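You operate a simulated robot arm through the tools that you are given. There is no shell and no other tool.

The job below is to be done with a simulated robot arm. You get a single attempt, and the scene is never put back.

Task
Lock the side rail at 300 mm and push profile R4 against it.

The check looks at the end state, three seconds after you hand in, the way a careful person would. Anything else that was tipped, shoved, dropped, spilled or broken makes it a failure.

Robot
A 7-joint arm with a two-finger parallel gripper, fixed in place. Base frame: the origin is on the floor under the middle of its stand, x ahead of it, y to its left, z up. Lengths are in mm, angles in rad, forces in N, time in s.
It reaches about 1479 mm from its shoulder. Its first joint turns from -2.897 to 2.897 rad. Payload 4.4 kg.
Tool frame: the origin (TCP) lies between the finger pads and is the grasp point; the fingertips stand 23 mm ahead of it; z points along the fingers, y is the line along which they close. Largest opening 94 mm; finger width 38, thickness 10; the body of the gripper, 54 by 96 mm, starts 39 mm behind the TCP.
Orientation is that of the tool frame in the base frame, as a unit quaternion [w, x, y, z]. With the fingers straight down and closing along the base's y, the tool's x points along the base's -x, its y along +y and its z along -z.

Tools
- The arm moves only by the tool move_arm. Its argument "commands" is a list of rows, each an object (a shift or turn left out is 0, a gripper value left out holds the last) with "translation": the shift along the tool's x, y, z in units of 200 mm (1.0 is 200 mm), a list of three; "rotation": the turn, a rotation vector about the tool's x, y, z in units of 180 degrees (1.0 is 180 degrees), a list of three; "gripper": the gripper command, from -1 (shut) to 1 (fully open), values between in proportion. In form: [{"translation": [dx, dy, dz], "rotation": [ax, ay, az], "gripper": gripper}, ...]. A call has 1 to 20 rows; each row is the pose to reach, as a shift and turn from the pose commanded when the call began, along the tool's axes at that moment. A call with a number of a shift or a turn outside -1 to 1 is refused whole. Rows are played at 5 a second. More than 50 mm and 0.15 rad between two rows, or a gripper value outside its range, and nothing of the call is played. A pose out of reach is approached as far as the arm can. The call stops where the force on the tool passes 90 N (or 10 N more than at its start, if that is more) or the arm is blocked; 0.2 s more then pass. Each finger travels about 72 mm/s and halts on what it meets, pressing with about 21 N; the grip force reading is that of the motor and also rises with nothing between the fingers. The clock runs only during rows and for 0.2 s after the last one: add rows that repeat a pose to give the fingers time. The reply holds the time, the measured pose of the TCP, the force on the tool along the base axes, the opening and the grip force, in the units named above and with some noise, with the torque about the TCP (base axes, N m) and any sound that the robot's microphone picked up.
- Cameras (640 x 400 px; columns grow to the right, rows downward): "scene" is fixed at [399.4, 648.9, 1795.1]; the picture's right is [-1.00, -0.02, 0.00], its down [-0.01, 0.40, -0.92] and it looks along [0.02, -0.92, -0.40] (base axes); focal length 374 px, centre (320, 200). "wrist" rides on the gripper at [86, 16, -74] in the tool frame; the picture's right is [-0.18, 0.98, 0.00], its down [-0.58, -0.11, -0.81] and it looks along [-0.79, -0.15, 0.59] (tool axes); focal length 243 px, centre (320, 200). There is no depth. A picture from a camera that has moved, and an enlarged one, comes with that camera's place and axes in the base frame and with its lens.
- grab_frame(camera): a new picture of that camera. No time passes.
- inspect(camera, box): a new picture of the part [left, top, right, bottom] of that camera's present view, enlarged. No time passes.
- sign_off(): hands the job in; it is judged then, once.

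Places have to be worked out from the pictures, the camera data and where the tool is seen. Open the gripper and draw the arm clear of the work before you hand the job in, unless the task says otherwise.

The tools are called after "Emit:" as name(argument=value, ...) on one line, values as JSON. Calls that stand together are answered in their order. move_arm: Moves the arm, as the interface text tells. Its arguments: {"type":"object","properties":{"commands":{"type":"array"}},"required":["commands"]} The other tools are called the same way: grab_frame (camera) takes a picture; inspect (camera, box) takes an enlarged picture of a part of a camera's view; sign_off () hands the job in.

At the start:

```text
time: 0.0
tcp_pos: [545.0, -519.7, 1316.4]
orientation: [0.001, 0.0, 1.0, 0.001]
contact_force: [0.6, -0.6, 1.1]
wrist_torque: [0.01, 0.02, 0.01]
width: 94.0
finger_force: 0.1
```

scene: 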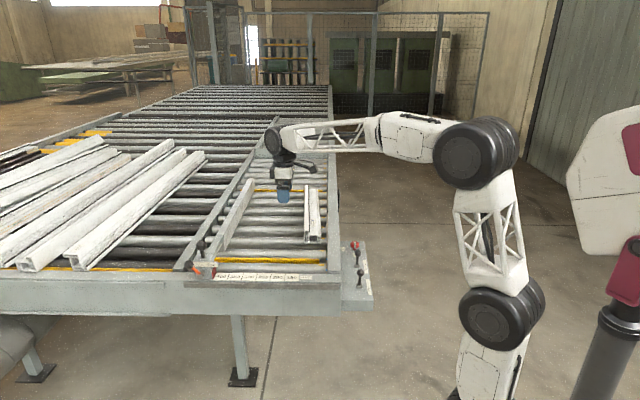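
wrist: 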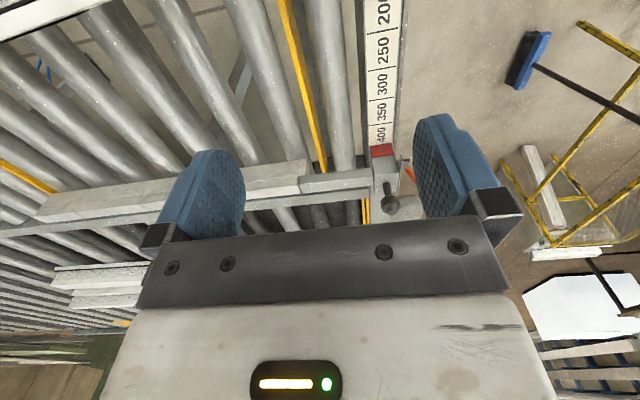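

I start by looking closer at the rail, scale and profiles before moving anything.

Emit:
inspect(camera="scene", box=[170, 160, 390, 300])

Emit:
inspect(camera="wrist", box=[220, 0, 460, 230])

Emit:
inspect(camera="scene", box=[180, 230, 290, 300])

Emit:
inspect(camera="scene", box=[280, 170, 390, 310])

```text
2.86 times, centred on (280, 230) of scene
camera zoom: at [399.4, 648.9, 1795.1], right [-1.0, -0.02, 0.0], down [-0.01, 0.4, -0.92], along [0.02, -0.92, -0.4], focal length 1068 px, centre (434, 114)
```

zoom: 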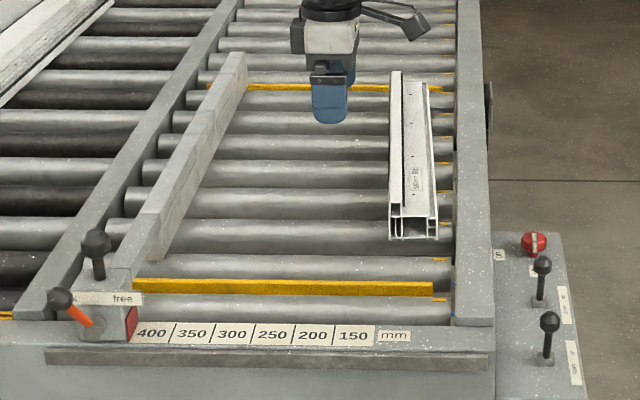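

```text
1.74 times, centred on (340, 115) of wrist
camera zoom: at [458.2, -504.1, 1390.3], right [0.18, 0.98, 0.0], down [0.58, -0.11, 0.81], along [0.79, -0.15, -0.59], focal length 422 px, centre (285, 348)
```

zoom: 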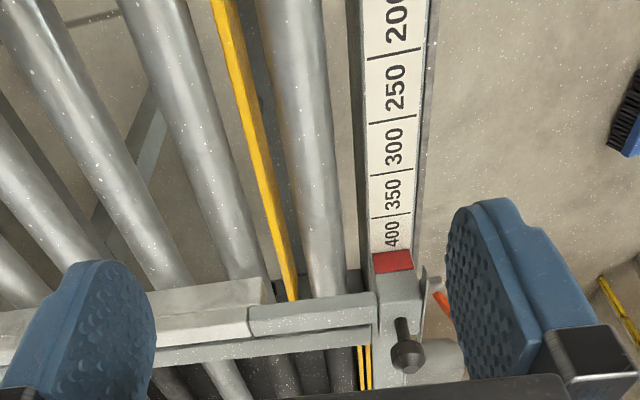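

```text
5.71 times, centred on (235, 265) of scene
camera zoom: at [399.4, 648.9, 1795.1], right [-1.0, -0.02, 0.0], down [-0.01, 0.4, -0.92], along [0.02, -0.92, -0.4], focal length 2136 px, centre (806, -171)
```

zoom: 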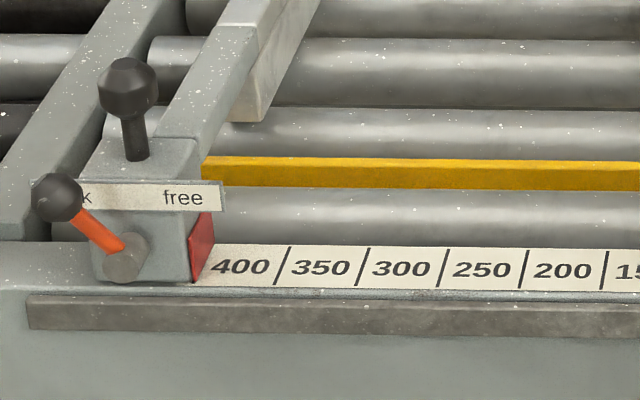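

```text
2.86 times, centred on (335, 240) of scene
camera zoom: at [399.4, 648.9, 1795.1], right [-1.0, -0.02, 0.0], down [-0.01, 0.4, -0.92], along [0.02, -0.92, -0.4], focal length 1068 px, centre (277, 86)
```

zoom: 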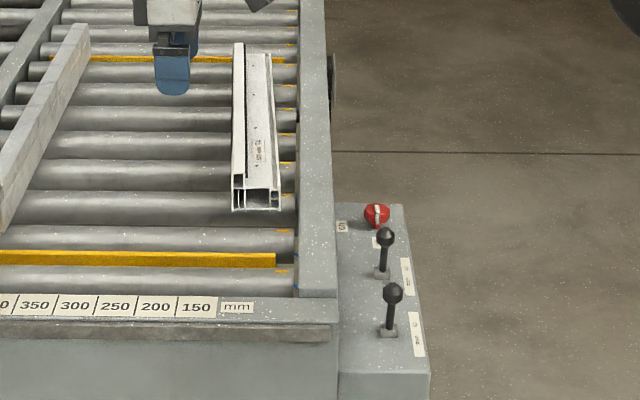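

The rail carriage has a red index, a top knob and an orange lock lever with a "lock/free" plate. I zoom further into the labels.

Emit:
inspect(camera="scene", box=[184, 235, 224, 285])

Emit:
inspect(camera="scene", box=[335, 235, 380, 300])

Emit:
inspect(camera="scene", box=[295, 180, 335, 250])

Emit:
inspect(camera="scene", box=[0, 110, 220, 290])

Emit:
inspect(camera="wrist", box=[300, 120, 420, 230])

```text
8.00 times, centred on (204, 260) of scene
camera zoom: at [399.4, 648.9, 1795.1], right [-1.0, -0.02, 0.0], down [-0.01, 0.4, -0.92], along [0.02, -0.92, -0.4], focal length 2990 px, centre (1248, -280)
```

zoom: 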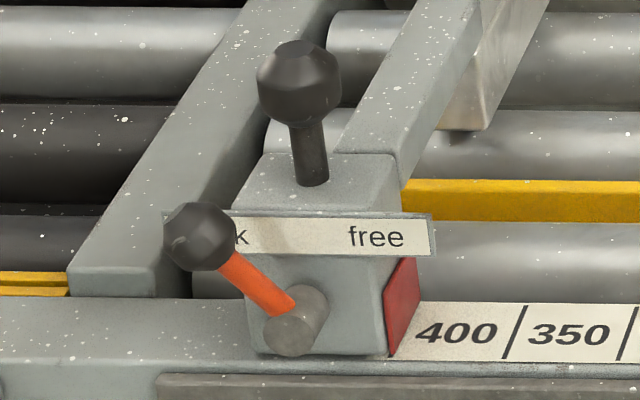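

```text
6.15 times, centred on (358, 268) of scene
camera zoom: at [399.4, 648.9, 1795.1], right [-1.0, -0.02, 0.0], down [-0.01, 0.4, -0.92], along [0.02, -0.92, -0.4], focal length 2300 px, centre (89, -215)
```

zoom: 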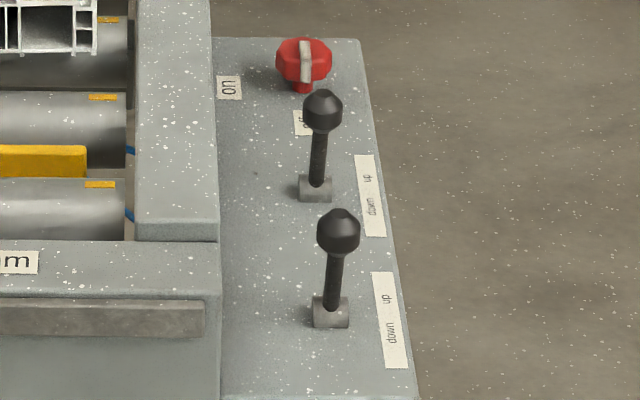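

```text
5.71 times, centred on (315, 215) of scene
camera zoom: at [399.4, 648.9, 1795.1], right [-1.0, -0.02, 0.0], down [-0.01, 0.4, -0.92], along [0.02, -0.92, -0.4], focal length 2136 px, centre (349, 114)
```

zoom: 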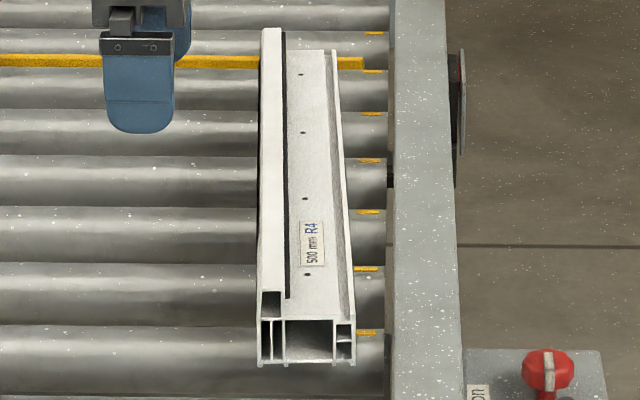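

```text
2.22 times, centred on (110, 200) of scene
camera zoom: at [399.4, 648.9, 1795.1], right [-1.0, -0.02, 0.0], down [-0.01, 0.4, -0.92], along [0.02, -0.92, -0.4], focal length 830 px, centre (787, 200)
```

zoom: 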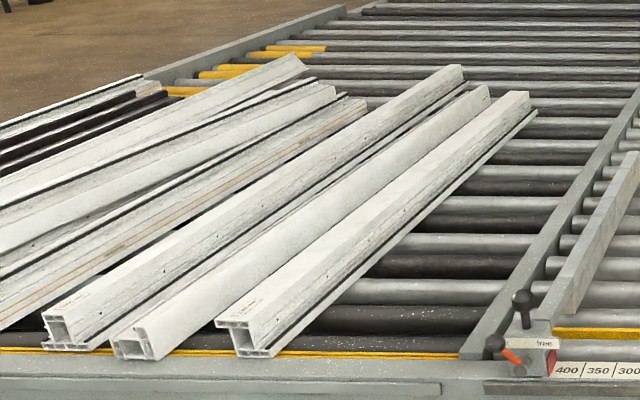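

```text
3.64 times, centred on (360, 175) of wrist
camera zoom: at [458.2, -504.1, 1390.3], right [0.18, 0.98, 0.0], down [0.58, -0.11, 0.81], along [0.79, -0.15, -0.59], focal length 882 px, centre (174, 291)
```

zoom: 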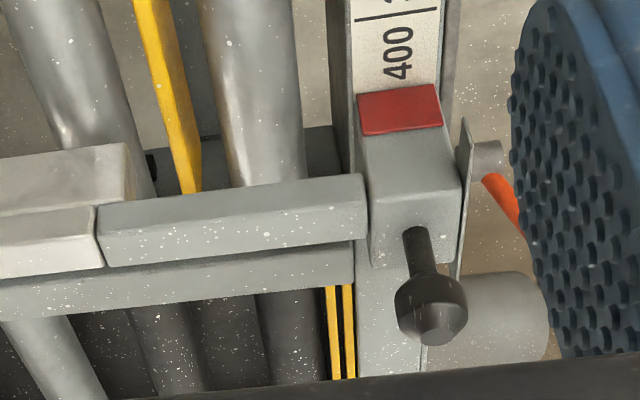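

The red index is at about (794, -446, 1036) and the scale ticks are 50 mm apart, near z ≈ 1021. I draw the hand back in -x so the wrist camera sees the scale, rail and profile better.

Emit:
move_arm(commands=[{"translation": [0.2, 0, 0]}, {"translation": [0.4, 0, 0]}, {"translation": [0.6, 0, 0]}, {"translation": [0.8, 0, 0]}, {"translation": [0.9, 0, 0]}])

```text
time: 1.2
tcp_pos: [365.4, -520.8, 1316.0]
orientation: [0.0, 0.0, 1.0, 0.0]
contact_force: [0.2, 0.3, -0.6]
wrist_torque: [-0.01, 0.0, -0.02]
width: 93.9
finger_force: 0.1
```

The move went as commanded. I take pictures from the new place.

Emit:
grab_frame(camera="wrist")

Emit:
inspect(camera="wrist", box=[280, 60, 440, 180])

Emit:
grab_frame(camera="scene")

```text
taken
camera wrist: at [279.1, -505.0, 1389.6], right [0.18, 0.98, 0.0], down [0.58, -0.11, 0.81], along [0.79, -0.15, -0.59], focal length 243 px, centre (320, 200)
```

wrist: 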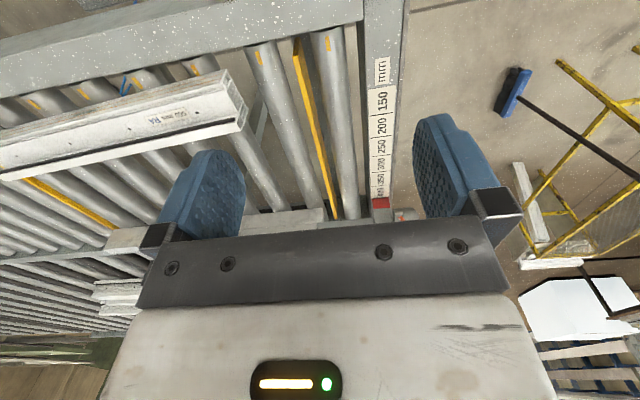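

```text
3.33 times, centred on (360, 120) of wrist
camera zoom: at [279.1, -505.0, 1389.6], right [0.18, 0.98, 0.0], down [0.58, -0.11, 0.81], along [0.79, -0.15, -0.59], focal length 809 px, centre (187, 467)
```

zoom: 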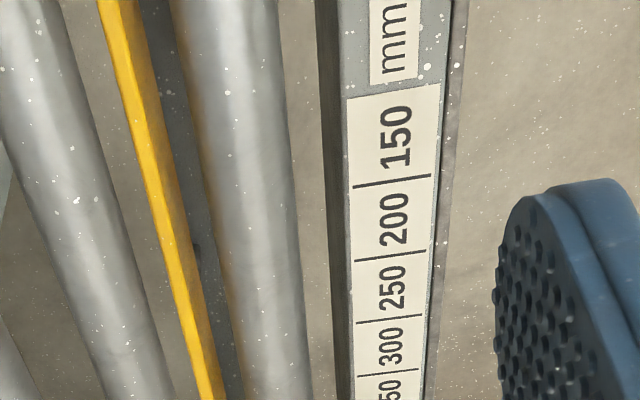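

```text
taken
```

scene: 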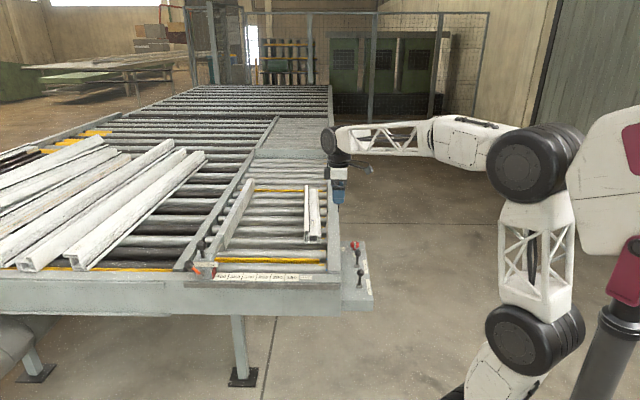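

The ticks show no line on the −x side of "150", so each number's tick is on its +x side (300's tick at x ≈ 695, consistent with ~300 mm from the fence's inner face at x ≈ 397). I move high over the front of the carriage to get a closer view of the lever from the +y side.

Emit:
move_arm(commands=[{"translation": [-0.17, 0.12, 0]}, {"translation": [-0.34, 0.24, 0]}, {"translation": [-0.51, 0.36, 0]}, {"translation": [-0.68, 0.48, 0]}, {"translation": [-0.85, 0.6, 0]}, {"translation": [-1.0, 0.7, 0]}])

Emit:
move_arm(commands=[{"translation": [-0.17, 0.12, 0]}, {"translation": [-0.34, 0.24, 0]}, {"translation": [-0.51, 0.36, 0]}, {"translation": [-0.68, 0.48, 0]}, {"translation": [-0.85, 0.6, 0]}, {"translation": [-1.0, 0.7, 0]}])

Emit:
move_arm(commands=[{"rotation": [0, 0, 0.042]}, {"rotation": [0, 0, 0.084]}, {"rotation": [0, 0, 0.126]}, {"rotation": [0, 0, 0.168]}, {"rotation": [0, 0, 0.21]}, {"rotation": [0, 0, 0.252]}, {"rotation": [0, 0, 0.294]}, {"rotation": [0, 0, 0.336]}, {"rotation": [0, 0, 0.378]}, {"rotation": [0, 0, 0.42]}, {"rotation": [0, 0, 0.462]}, {"rotation": [0, 0, 0.5]}])

```text
time: 2.6
tcp_pos: [566.1, -382.0, 1316.4]
orientation: [0.0, -0.001, 1.0, 0.0]
contact_force: [0.3, 0.6, 0.6]
wrist_torque: [-0.01, 0.02, 0.0]
width: 94.5
finger_force: 0.0
```

```text
time: 4.0
tcp_pos: [764.6, -239.8, 1315.9]
orientation: [0.001, 0.0, 1.0, 0.0]
contact_force: [-0.2, 0.5, -0.9]
wrist_torque: [-0.04, 0.02, 0.0]
width: 94.2
finger_force: 0.0
```

```text
time: 6.6
tcp_pos: [765.4, -238.8, 1316.1]
orientation: [0.001, 0.708, 0.706, 0.0]
contact_force: [-0.8, 0.5, -0.7]
wrist_torque: [-0.01, -0.05, 0.02]
width: 94.1
finger_force: 0.1
```

The hand is now at (765, -239, 1316), turned so the wrist camera looks along -y. I take pictures.

Emit:
grab_frame(camera="wrist")

Emit:
inspect(camera="wrist", box=[180, 60, 400, 200])

Emit:
grab_frame(camera="scene")

```text
taken
camera wrist: at [781.2, -153.6, 1390.5], right [0.98, -0.19, 0.0], down [-0.11, -0.58, 0.81], along [-0.15, -0.79, -0.59], focal length 243 px, centre (320, 200)
```

wrist: 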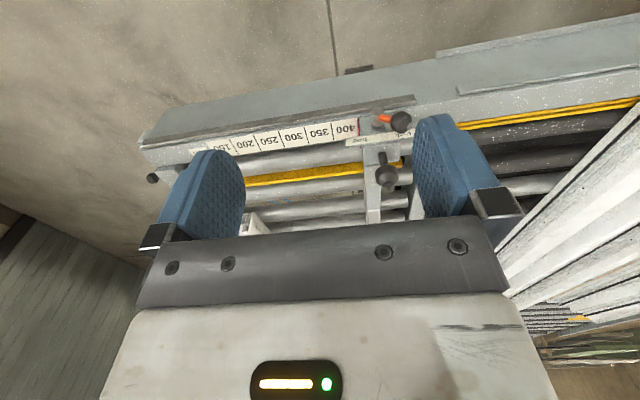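

```text
2.86 times, centred on (290, 130) of wrist
camera zoom: at [781.2, -153.6, 1390.5], right [0.98, -0.19, 0.0], down [-0.11, -0.58, 0.81], along [-0.15, -0.79, -0.59], focal length 693 px, centre (406, 400)
```

zoom: 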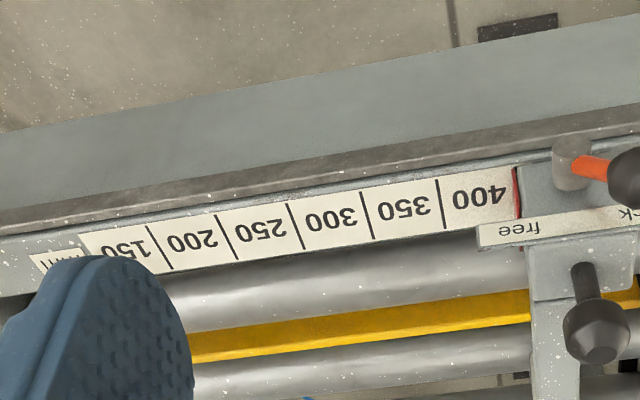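

```text
taken
```

scene: 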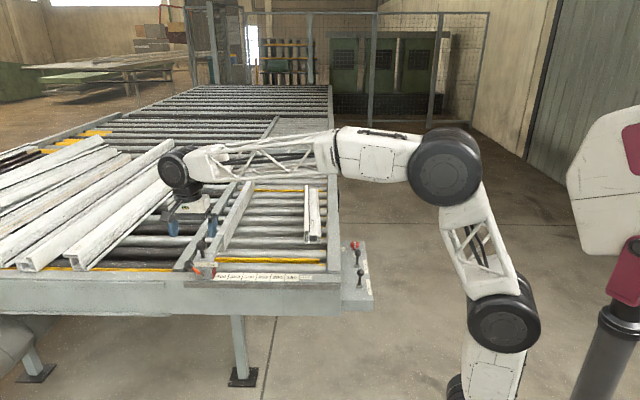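

I zoom on the carriage, lever and plate from here.

Emit:
inspect(camera="wrist", box=[335, 95, 425, 155])

Emit:
inspect(camera="wrist", box=[340, 110, 440, 230])

Emit:
inspect(camera="wrist", box=[130, 110, 260, 200])

Emit:
inspect(camera="scene", box=[180, 170, 350, 290])

```text
6.67 times, centred on (380, 125) of wrist
camera zoom: at [781.2, -153.6, 1390.5], right [0.98, -0.19, 0.0], down [-0.11, -0.58, 0.81], along [-0.15, -0.79, -0.59], focal length 1618 px, centre (-80, 700)
```

zoom: 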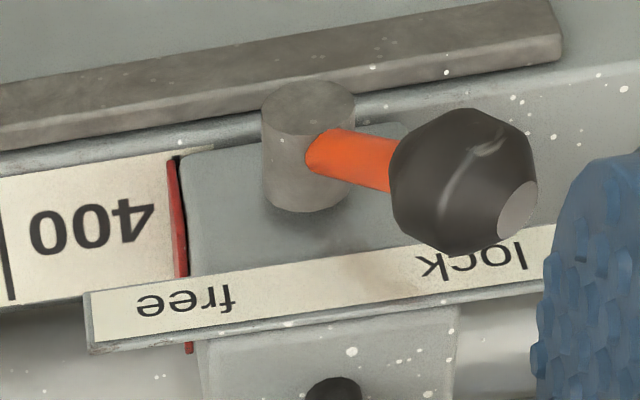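

```text
3.33 times, centred on (390, 170) of wrist
camera zoom: at [781.2, -153.6, 1390.5], right [0.98, -0.19, 0.0], down [-0.11, -0.58, 0.81], along [-0.15, -0.79, -0.59], focal length 809 px, centre (87, 300)
```

zoom: 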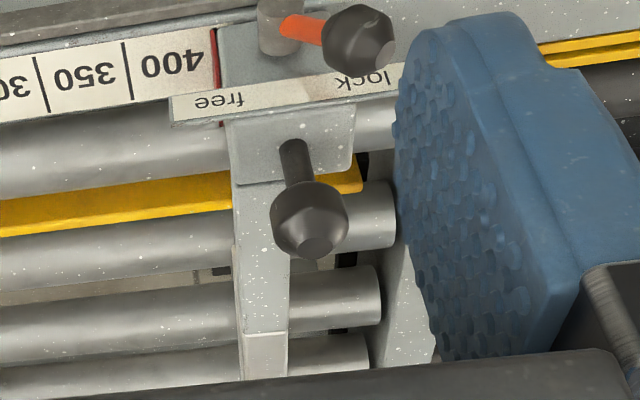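

```text
4.44 times, centred on (195, 155) of wrist
camera zoom: at [781.2, -153.6, 1390.5], right [0.98, -0.19, 0.0], down [-0.11, -0.58, 0.81], along [-0.15, -0.79, -0.59], focal length 1078 px, centre (876, 400)
```

zoom: 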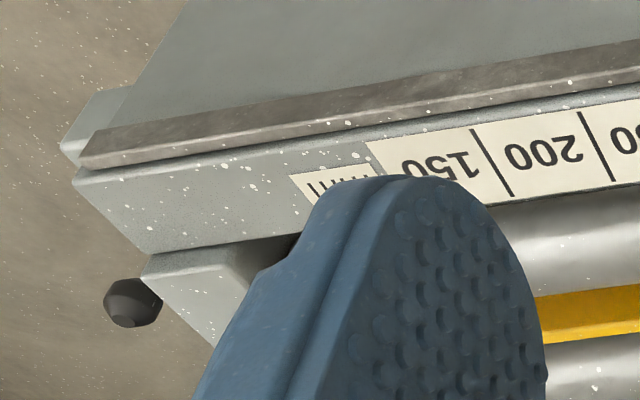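

```text
3.33 times, centred on (265, 230) of scene
camera zoom: at [399.4, 648.9, 1795.1], right [-1.0, -0.02, 0.0], down [-0.01, 0.4, -0.92], along [0.02, -0.92, -0.4], focal length 1246 px, centre (503, 100)
```

zoom: 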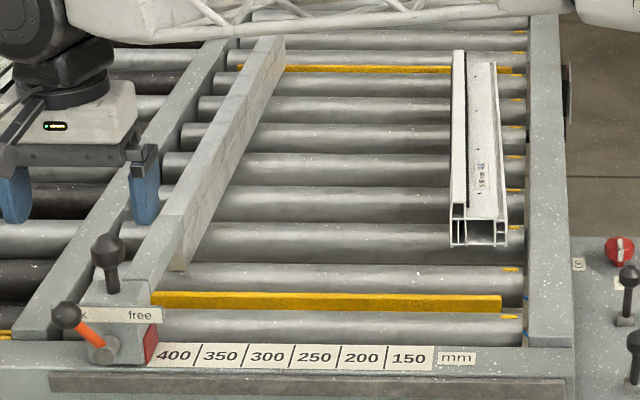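

I estimate the lever's pivot at about (827, -391, 1056) and its ball at about (848, -369, 1118), leaning toward "lock". I descend in the clear space in front of the table for a closer view of it.

Emit:
move_arm(commands=[{"translation": [0.0, 0.07, 0.17]}, {"translation": [0.0, 0.14, 0.34]}, {"translation": [0.0, 0.21, 0.51]}, {"translation": [0.0, 0.275, 0.68]}])

Emit:
grab_frame(camera="wrist")

Emit:
inspect(camera="wrist", box=[220, 110, 420, 235])

Emit:
grab_frame(camera="scene")

```text
time: 7.6
tcp_pos: [819.7, -238.0, 1180.7]
orientation: [0.0, 0.708, 0.706, 0.0]
contact_force: [-0.6, 0.3, 0.6]
wrist_torque: [-0.01, -0.01, -0.02]
width: 94.0
finger_force: 0.0
```

```text
taken
camera wrist: at [835.9, -152.5, 1254.6], right [0.98, -0.18, 0.0], down [-0.11, -0.58, 0.81], along [-0.15, -0.79, -0.59], focal length 243 px, centre (320, 200)
```

wrist: 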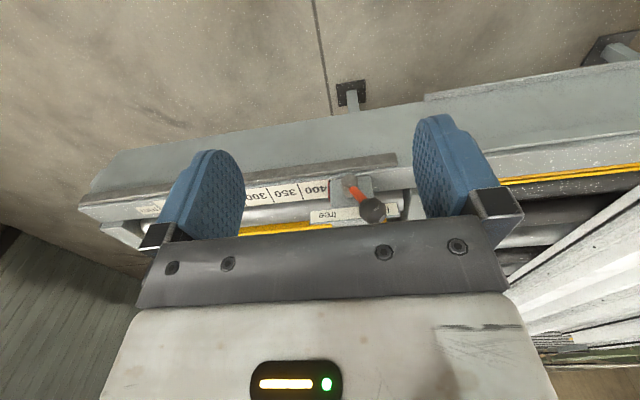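

```text
3.20 times, centred on (320, 172) of wrist
camera zoom: at [835.9, -152.5, 1254.6], right [0.98, -0.18, 0.0], down [-0.11, -0.58, 0.81], along [-0.15, -0.79, -0.59], focal length 776 px, centre (320, 288)
```

zoom: 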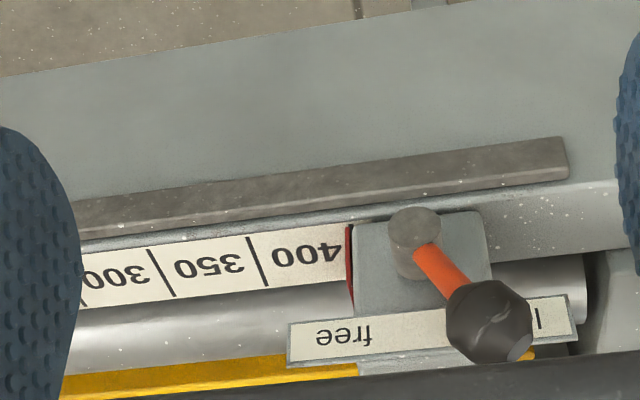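

```text
taken
```

scene: 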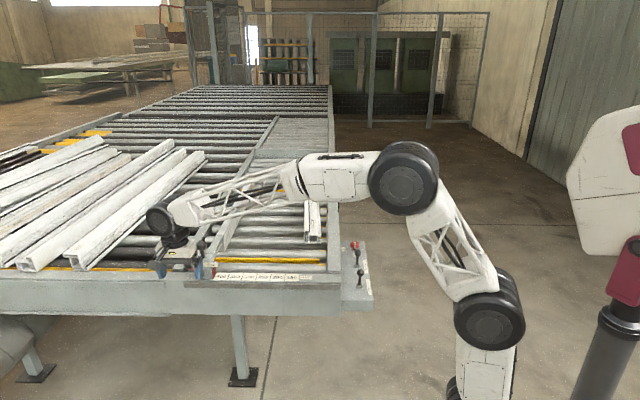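

The two wrist views agree on the lever ball at about (852, -375, 1111), radius about 13.5 mm, and put the top knob at about (825, -435, 1152). I move above the ball with the fingers opened to about 60 mm, so they straddle it along x.

Emit:
move_arm(commands=[{"translation": [-0.2, 0.05, 0], "gripper": 0.28}, {"translation": [-0.4, 0.1, 0], "gripper": 0.28}, {"translation": [-0.55, 0.14, 0], "gripper": 0.28}, {"translation": [-0.65, 0.16, 0], "gripper": 0.28}])

Emit:
grab_frame(camera="wrist")

Emit:
inspect(camera="scene", box=[150, 210, 270, 290])

```text
time: 8.6
tcp_pos: [850.4, -368.8, 1180.6]
orientation: [0.0, 0.706, 0.708, 0.0]
contact_force: [0.5, -0.3, 0.0]
wrist_torque: [0.0, -0.03, 0.0]
width: 60.2
finger_force: 0.1
```

```text
taken
camera wrist: at [866.7, -283.2, 1253.6], right [0.98, -0.18, 0.0], down [-0.11, -0.58, 0.81], along [-0.15, -0.79, -0.59], focal length 243 px, centre (320, 200)
```

wrist: 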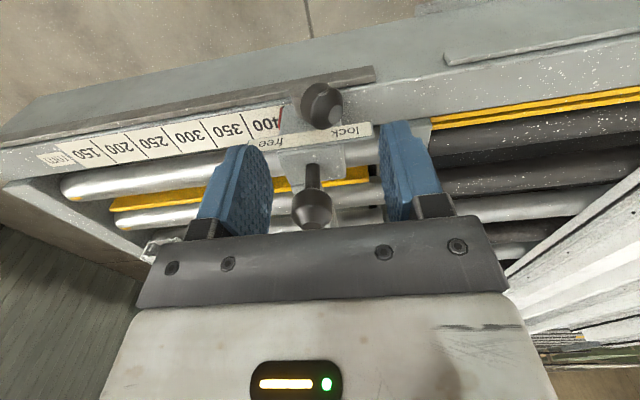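

```text
5.00 times, centred on (210, 250) of scene
camera zoom: at [399.4, 648.9, 1795.1], right [-1.0, -0.02, 0.0], down [-0.01, 0.4, -0.92], along [0.02, -0.92, -0.4], focal length 1869 px, centre (870, -50)
```

zoom: 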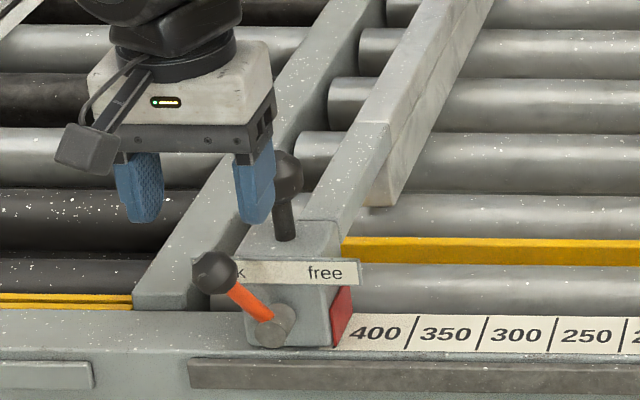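

A third view confirms the ball at (852, -373, 1111), centred between the fingers. I lower the hand 70 mm so the fingers straddle the ball.

Emit:
move_arm(commands=[{"translation": [0, 0, 0.1]}, {"translation": [0, 0, 0.2]}, {"translation": [0, 0, 0.3]}, {"translation": [0, 0, 0.36]}])

Emit:
grab_frame(camera="wrist")

Emit:
inspect(camera="scene", box=[150, 210, 270, 290])

```text
time: 9.6
tcp_pos: [852.0, -369.8, 1108.6]
orientation: [0.0, 0.708, 0.706, 0.0]
contact_force: [0.0, -0.8, 0.6]
wrist_torque: [0.03, 0.01, 0.0]
width: 60.3
finger_force: 0.0
```

```text
taken
camera wrist: at [867.9, -283.5, 1182.9], right [0.98, -0.18, 0.0], down [-0.11, -0.58, 0.81], along [-0.15, -0.79, -0.59], focal length 243 px, centre (320, 200)
```

wrist: 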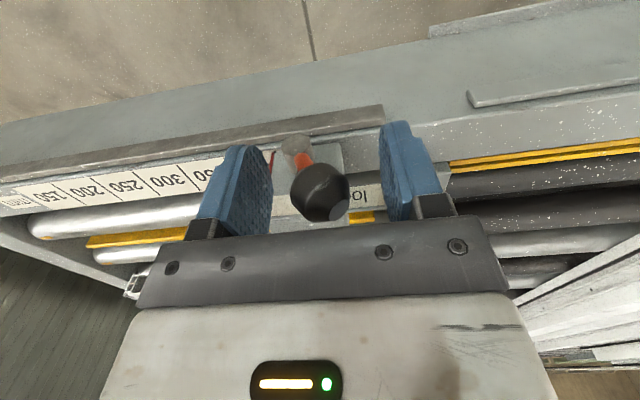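

```text
5.00 times, centred on (210, 250) of scene
camera zoom: at [399.4, 648.9, 1795.1], right [-1.0, -0.02, 0.0], down [-0.01, 0.4, -0.92], along [0.02, -0.92, -0.4], focal length 1869 px, centre (870, -50)
```

zoom: 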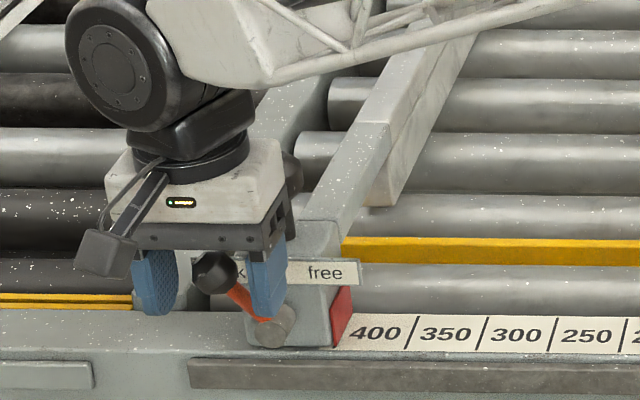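

The ball sits between the fingers. I narrow the gap to about 36 mm and push toward −x ("free") in small steps.

Emit:
move_arm(commands=[{"gripper": -0.23}, {"gripper": -0.23}, {"gripper": -0.23}, {"translation": [0, -0.03, 0]}, {"translation": [0, -0.06, 0]}, {"translation": [0, -0.09, 0]}, {"translation": [0, -0.12, 0]}, {"translation": [0, -0.12, 0]}])

Emit:
inspect(camera="scene", box=[150, 210, 270, 290])

Emit:
grab_frame(camera="wrist")

```text
time: 11.4
tcp_pos: [828.3, -370.3, 1108.5]
orientation: [0.0, 0.707, 0.707, 0.0]
contact_force: [0.2, -1.2, 0.3]
wrist_torque: [-0.01, -0.02, 0.01]
width: 36.1
finger_force: 0.0
```

```text
5.00 times, centred on (210, 250) of scene
camera zoom: at [399.4, 648.9, 1795.1], right [-1.0, -0.02, 0.0], down [-0.01, 0.4, -0.92], along [0.02, -0.92, -0.4], focal length 1869 px, centre (870, -50)
```

zoom: 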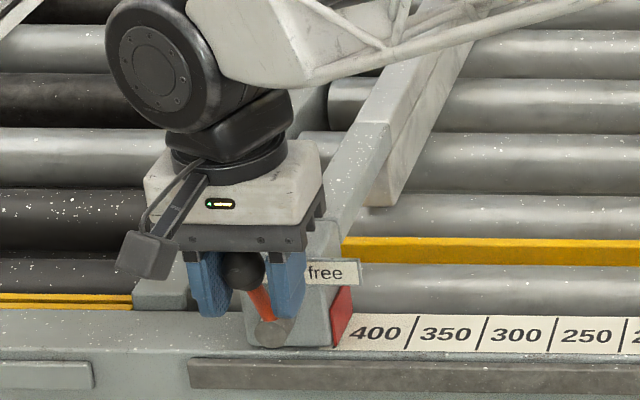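

```text
taken
camera wrist: at [843.8, -284.0, 1182.0], right [0.98, -0.18, 0.0], down [-0.11, -0.58, 0.81], along [-0.15, -0.79, -0.59], focal length 243 px, centre (320, 200)
```

wrist: 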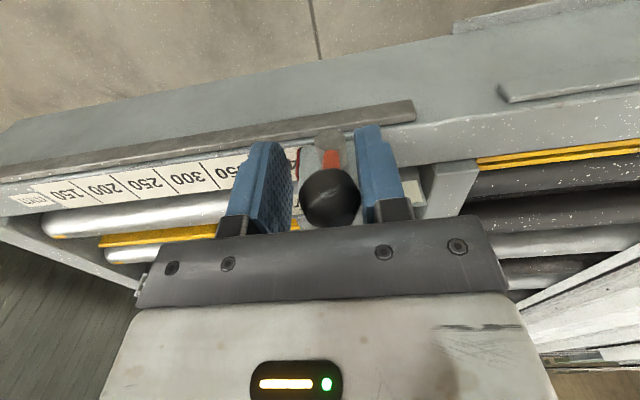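

The lever is following with little force and the carriage has not moved. I continue toward "free".

Emit:
move_arm(commands=[{"translation": [0, -0.03, 0]}, {"translation": [0, -0.06, 0]}, {"translation": [0, -0.09, 0]}, {"translation": [0, -0.12, 0]}, {"translation": [0, -0.12, 0]}])

Emit:
inspect(camera="scene", box=[150, 210, 270, 290])

Emit:
grab_frame(camera="wrist")

```text
time: 12.6
tcp_pos: [804.2, -369.8, 1110.2]
orientation: [0.0, 0.707, 0.708, 0.0]
contact_force: [3.5, -0.8, 2.3]
wrist_torque: [-0.07, -0.13, 0.05]
width: 37.7
finger_force: 1.5
```

```text
5.00 times, centred on (210, 250) of scene
camera zoom: at [399.4, 648.9, 1795.1], right [-1.0, -0.02, 0.0], down [-0.01, 0.4, -0.92], along [0.02, -0.92, -0.4], focal length 1869 px, centre (870, -50)
```

zoom: 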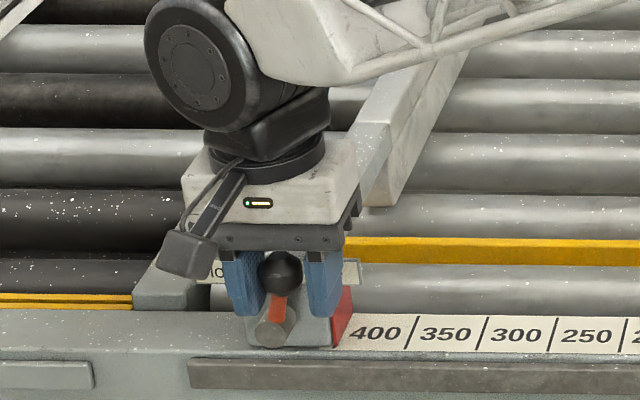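

```text
taken
camera wrist: at [819.8, -283.7, 1183.1], right [0.98, -0.18, 0.0], down [-0.11, -0.58, 0.81], along [-0.15, -0.79, -0.59], focal length 243 px, centre (320, 200)
```

wrist: 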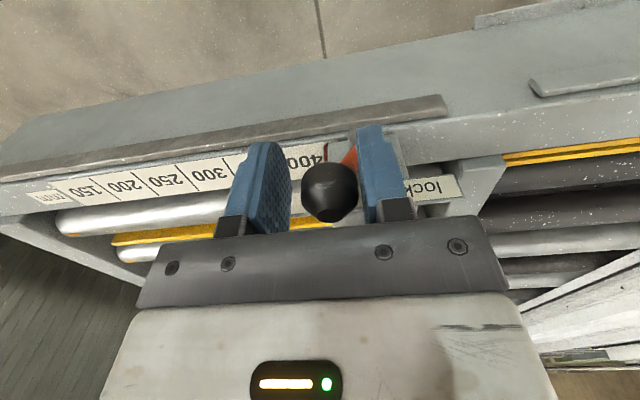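

The ball is past vertical (x ≈ 809) with a small resistance of 3.5 N. I keep pushing a little in small steps to find the end of travel.

Emit:
move_arm(commands=[{"translation": [0, -0.02, 0]}, {"translation": [0, -0.04, 0]}, {"translation": [0, -0.06, 0]}, {"translation": [0, -0.06, 0]}])

Emit:
inspect(camera="scene", box=[150, 210, 270, 290])

Emit:
grab_frame(camera="wrist")

```text
time: 13.6
tcp_pos: [792.3, -369.2, 1108.2]
orientation: [0.0, 0.707, 0.707, 0.001]
contact_force: [4.2, -1.1, 3.1]
wrist_torque: [-0.07, -0.15, 0.05]
width: 38.0
finger_force: 2.3
```

```text
5.00 times, centred on (210, 250) of scene
camera zoom: at [399.4, 648.9, 1795.1], right [-1.0, -0.02, 0.0], down [-0.01, 0.4, -0.92], along [0.02, -0.92, -0.4], focal length 1869 px, centre (870, -50)
```

zoom: 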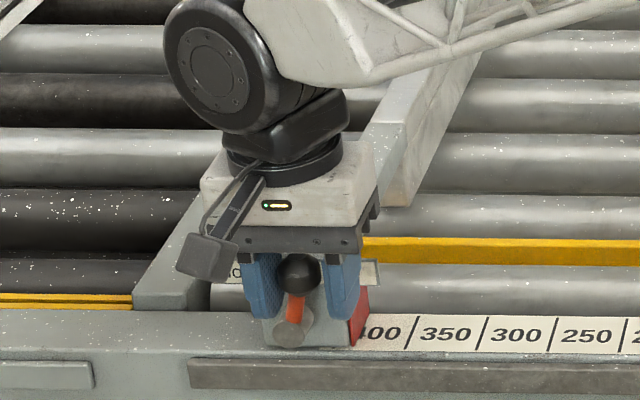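

```text
taken
camera wrist: at [808.1, -283.2, 1181.8], right [0.98, -0.18, 0.0], down [-0.11, -0.58, 0.81], along [-0.15, -0.79, -0.59], focal length 243 px, centre (320, 200)
```

wrist: 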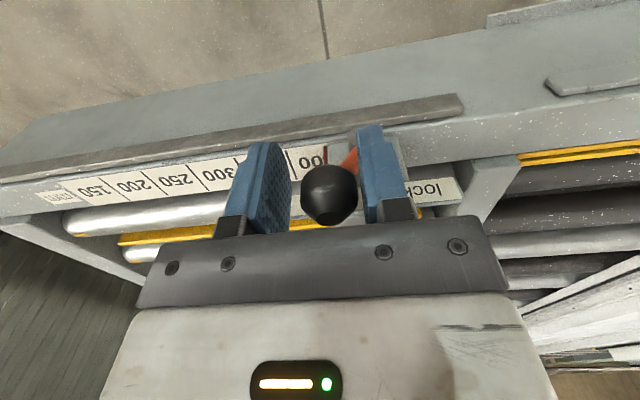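

The lever is at its "free" end and the carriage now slides along with only about 4 N. I keep pushing it toward 300, stopping short to check the index against the scale.

Emit:
move_arm(commands=[{"translation": [0, -0.04, 0]}, {"translation": [0, -0.08, 0]}, {"translation": [0, -0.12, 0]}, {"translation": [0, -0.16, 0]}, {"translation": [0, -0.2, 0]}, {"translation": [0, -0.24, 0]}, {"translation": [0, -0.28, 0]}, {"translation": [0, -0.32, 0]}, {"translation": [0, -0.34, 0]}, {"translation": [0, -0.35, 0]}, {"translation": [0, -0.35, 0]}])

Emit:
inspect(camera="scene", box=[190, 220, 310, 300])

Emit:
grab_frame(camera="wrist")

```text
time: 16.0
tcp_pos: [720.5, -370.2, 1108.8]
orientation: [0.0, 0.707, 0.707, 0.0]
contact_force: [3.7, 1.1, -1.0]
wrist_torque: [0.04, -0.12, 0.06]
width: 38.1
finger_force: 1.7
```

```text
5.00 times, centred on (250, 260) of scene
camera zoom: at [399.4, 648.9, 1795.1], right [-1.0, -0.02, 0.0], down [-0.01, 0.4, -0.92], along [0.02, -0.92, -0.4], focal length 1869 px, centre (670, -100)
```

zoom: 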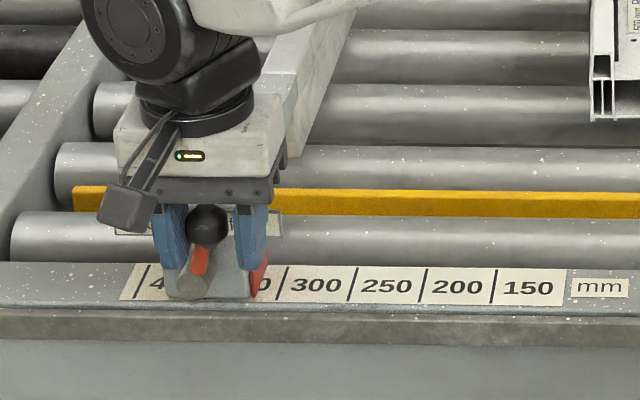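

```text
taken
camera wrist: at [737.3, -283.5, 1182.2], right [0.98, -0.18, 0.0], down [-0.11, -0.58, 0.81], along [-0.15, -0.79, -0.59], focal length 243 px, centre (320, 200)
```

wrist: 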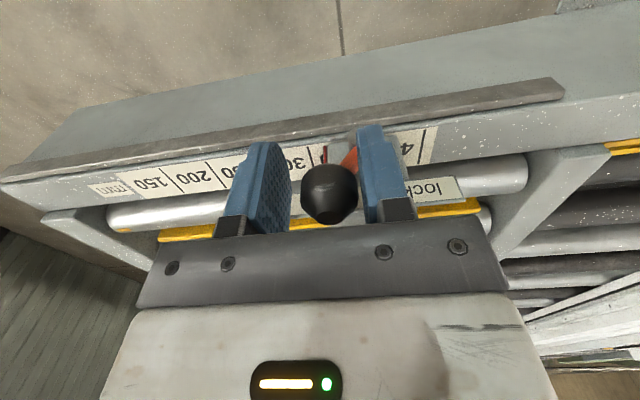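

The 400 tick is now visible on the +x side of its number, which confirms how the scale reads. I zoom in on the index next to the 300 tick.

Emit:
inspect(camera="scene", box=[222, 262, 262, 287])

Emit:
inspect(camera="wrist", box=[270, 130, 340, 180])

```text
16.00 times, centred on (242, 274) of scene
camera zoom: at [399.4, 648.9, 1795.1], right [-1.0, -0.02, 0.0], down [-0.01, 0.4, -0.92], along [0.02, -0.92, -0.4], focal length 5980 px, centre (1568, -992)
```

zoom: 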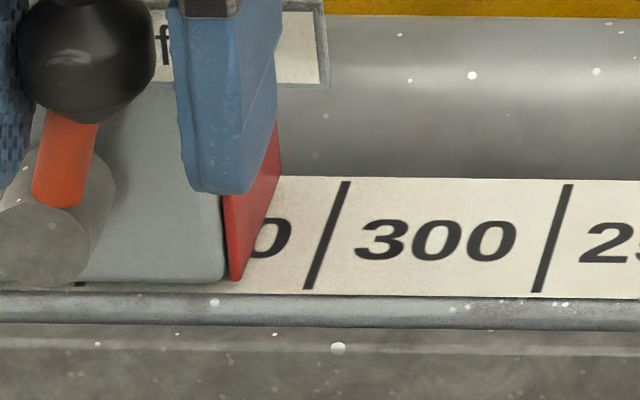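

```text
8.00 times, centred on (305, 155) of wrist
camera zoom: at [737.3, -283.5, 1182.2], right [0.98, -0.18, 0.0], down [-0.11, -0.58, 0.81], along [-0.15, -0.79, -0.59], focal length 1941 px, centre (440, 560)
```

zoom: 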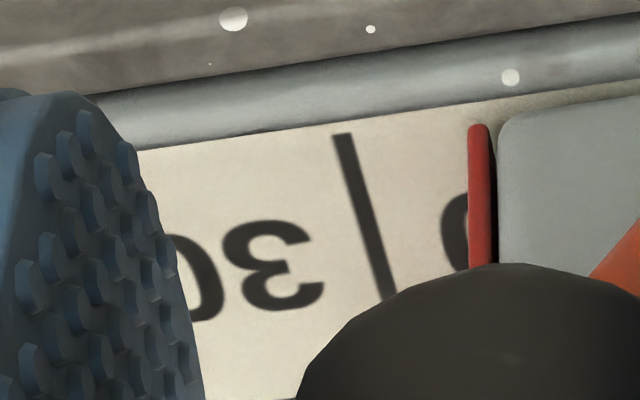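

Index to 300 tick is still about 15–16 mm. I push a further 12 mm slowly and re-check.

Emit:
move_arm(commands=[{"translation": [0, -0.02, 0]}, {"translation": [0, -0.04, 0]}, {"translation": [0, -0.05, 0]}, {"translation": [0, -0.06, 0]}, {"translation": [0, -0.06, 0]}])

Emit:
inspect(camera="scene", box=[222, 262, 262, 287])

Emit:
inspect(camera="wrist", box=[270, 130, 340, 180])

```text
time: 17.2
tcp_pos: [710.2, -369.2, 1106.2]
orientation: [0.0, 0.707, 0.707, 0.0]
contact_force: [3.9, 2.0, 2.5]
wrist_torque: [-0.03, -0.15, 0.08]
width: 38.0
finger_force: 2.1
```

```text
16.00 times, centred on (242, 274) of scene
camera zoom: at [399.4, 648.9, 1795.1], right [-1.0, -0.02, 0.0], down [-0.01, 0.4, -0.92], along [0.02, -0.92, -0.4], focal length 5980 px, centre (1568, -992)
```

zoom: 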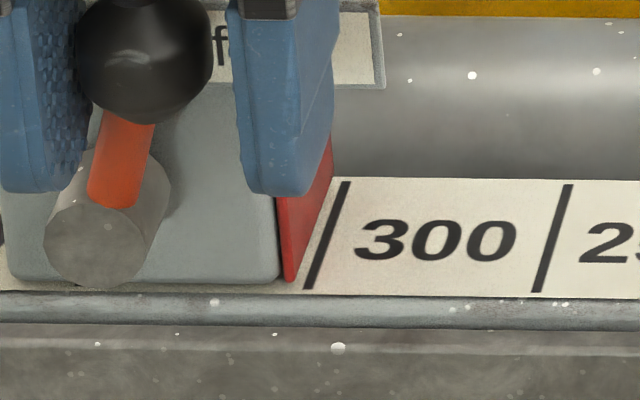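

```text
8.00 times, centred on (305, 155) of wrist
camera zoom: at [725.7, -284.2, 1181.5], right [0.98, -0.18, 0.0], down [-0.11, -0.58, 0.81], along [-0.15, -0.79, -0.59], focal length 1941 px, centre (440, 560)
```

zoom: 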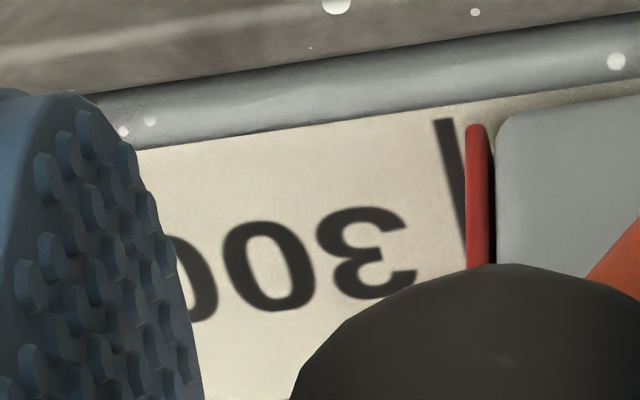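

The index is now about 3.3 mm short of the 300 tick in both views. I push that remaining amount very slowly.

Emit:
move_arm(commands=[{"translation": [0, -0.006, 0]}, {"translation": [0, -0.012, 0]}, {"translation": [0, -0.016, 0]}, {"translation": [0, -0.016, 0]}])

Emit:
inspect(camera="scene", box=[222, 262, 262, 287])

Emit:
inspect(camera="wrist", box=[270, 130, 340, 180])

```text
time: 18.2
tcp_pos: [706.7, -369.5, 1108.7]
orientation: [0.0, 0.707, 0.708, 0.0]
contact_force: [4.2, 0.4, 0.4]
wrist_torque: [0.01, -0.09, 0.04]
width: 38.2
finger_force: 1.9
```

```text
16.00 times, centred on (242, 274) of scene
camera zoom: at [399.4, 648.9, 1795.1], right [-1.0, -0.02, 0.0], down [-0.01, 0.4, -0.92], along [0.02, -0.92, -0.4], focal length 5980 px, centre (1568, -992)
```

zoom: 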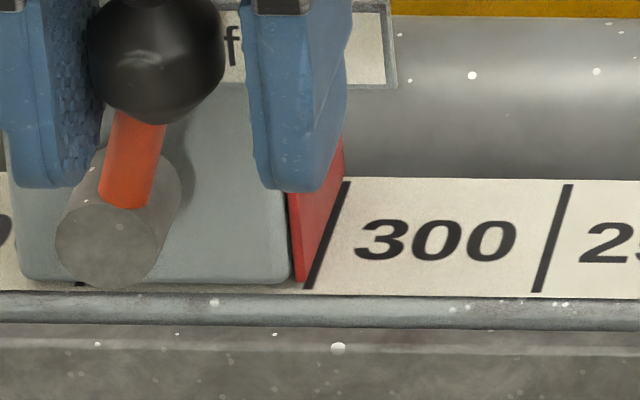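

```text
8.00 times, centred on (305, 155) of wrist
camera zoom: at [723.0, -284.2, 1182.6], right [0.98, -0.18, 0.0], down [-0.11, -0.58, 0.81], along [-0.15, -0.79, -0.59], focal length 1941 px, centre (440, 560)
```

zoom: 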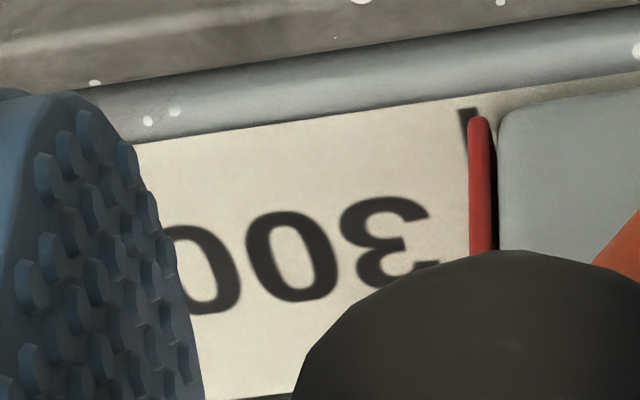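

The red plate is about 1.5 mm from the centre of the 300 tick. I make one last small nudge of about 1.4 mm.

Emit:
move_arm(commands=[{"translation": [0, -0.004, 0]}, {"translation": [0, -0.007, 0]}, {"translation": [0, -0.007, 0]}])

Emit:
inspect(camera="scene", box=[222, 262, 262, 287])

Emit:
inspect(camera="wrist", box=[290, 135, 330, 165])

```text
time: 19.0
tcp_pos: [706.6, -370.1, 1108.5]
orientation: [0.001, 0.707, 0.707, 0.0]
contact_force: [3.9, -0.5, 0.0]
wrist_torque: [0.03, -0.11, 0.04]
width: 38.1
finger_force: 2.2
```

```text
16.00 times, centred on (242, 274) of scene
camera zoom: at [399.4, 648.9, 1795.1], right [-1.0, -0.02, 0.0], down [-0.01, 0.4, -0.92], along [0.02, -0.92, -0.4], focal length 5980 px, centre (1568, -992)
```

zoom: 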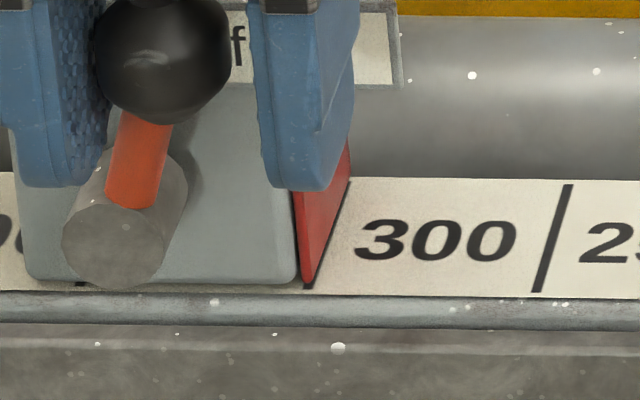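

```text
13.33 times, centred on (310, 150) of wrist
camera zoom: at [721.4, -284.0, 1183.1], right [0.98, -0.18, 0.0], down [-0.11, -0.58, 0.81], along [-0.15, -0.79, -0.59], focal length 3235 px, centre (453, 867)
```

zoom: 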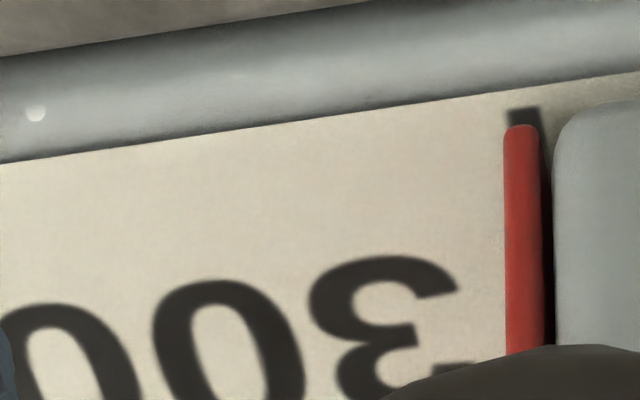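

The red plate now covers the 300 tick in both views. I now swing the lever back toward "lock" (+x) with the other finger, in small steps.

Emit:
move_arm(commands=[{"translation": [0, 0.03, 0]}, {"translation": [0, 0.06, 0]}, {"translation": [0, 0.09, 0]}, {"translation": [0, 0.12, 0]}, {"translation": [0, 0.15, 0]}, {"translation": [0, 0.18, 0]}, {"translation": [0, 0.18, 0]}])

Emit:
inspect(camera="scene", box=[222, 262, 262, 287])

Emit:
grab_frame(camera="wrist")

```text
time: 20.6
tcp_pos: [741.9, -368.8, 1109.6]
orientation: [0.0, 0.707, 0.707, 0.001]
contact_force: [0.9, -0.6, 0.5]
wrist_torque: [-0.03, -0.02, 0.02]
width: 36.9
finger_force: 1.0
```

```text
16.00 times, centred on (242, 274) of scene
camera zoom: at [399.4, 648.9, 1795.1], right [-1.0, -0.02, 0.0], down [-0.01, 0.4, -0.92], along [0.02, -0.92, -0.4], focal length 5980 px, centre (1568, -992)
```

zoom: 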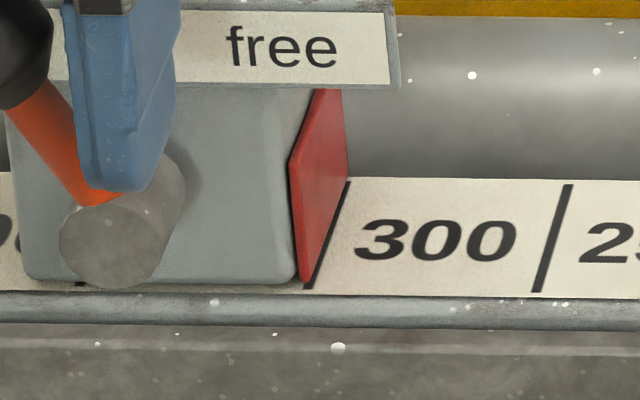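

```text
taken
camera wrist: at [757.7, -283.3, 1182.7], right [0.98, -0.18, 0.0], down [-0.11, -0.58, 0.81], along [-0.15, -0.79, -0.59], focal length 243 px, centre (320, 200)
```

wrist: 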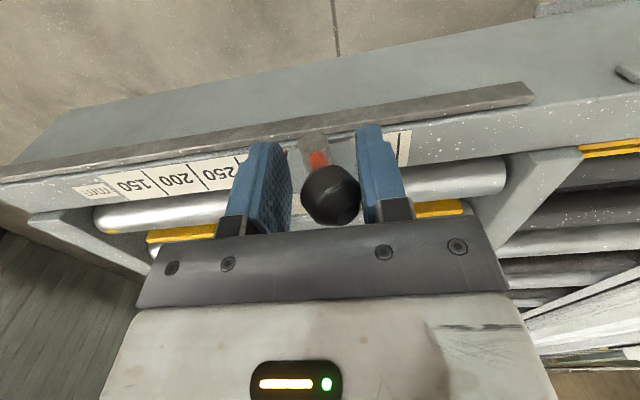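

The index stayed on the tick while the lever passed vertical. I keep pushing the lever to the end of its "lock" travel in small steps.

Emit:
move_arm(commands=[{"translation": [0, 0.025, 0]}, {"translation": [0, 0.05, 0]}, {"translation": [0, 0.07, 0]}, {"translation": [0, 0.085, 0]}, {"translation": [0, 0.085, 0]}])

Emit:
inspect(camera="scene", box=[202, 240, 262, 290])

Emit:
grab_frame(camera="wrist")

```text
time: 21.8
tcp_pos: [758.0, -368.3, 1107.9]
orientation: [0.0, 0.707, 0.707, 0.0]
contact_force: [-4.7, 0.4, -0.2]
wrist_torque: [0.06, 0.13, -0.09]
width: 38.1
finger_force: 1.8
```

```text
8.00 times, centred on (232, 265) of scene
camera zoom: at [399.4, 648.9, 1795.1], right [-1.0, -0.02, 0.0], down [-0.01, 0.4, -0.92], along [0.02, -0.92, -0.4], focal length 2990 px, centre (1024, -320)
```

zoom: 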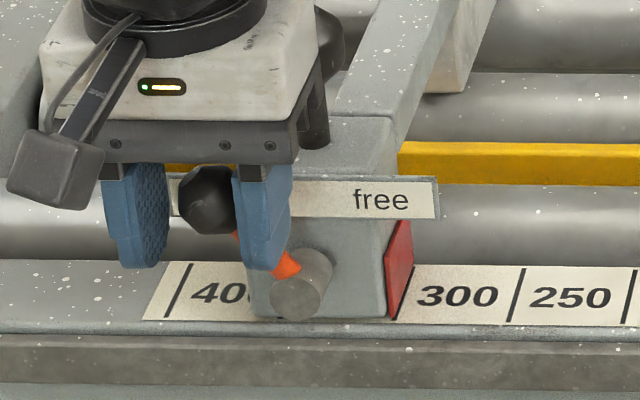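

```text
taken
camera wrist: at [773.9, -283.4, 1183.0], right [0.98, -0.18, 0.0], down [-0.11, -0.58, 0.81], along [-0.15, -0.79, -0.59], focal length 243 px, centre (320, 200)
```

wrist: 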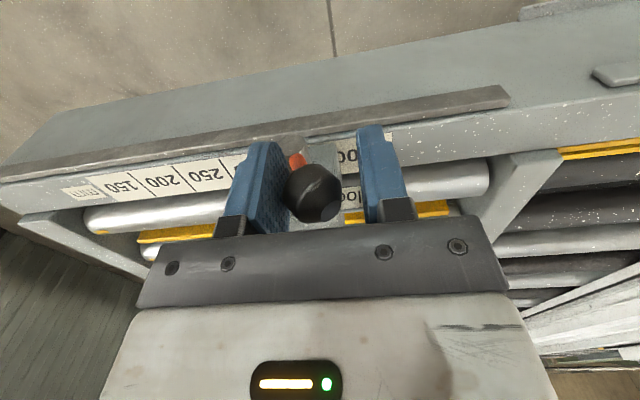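

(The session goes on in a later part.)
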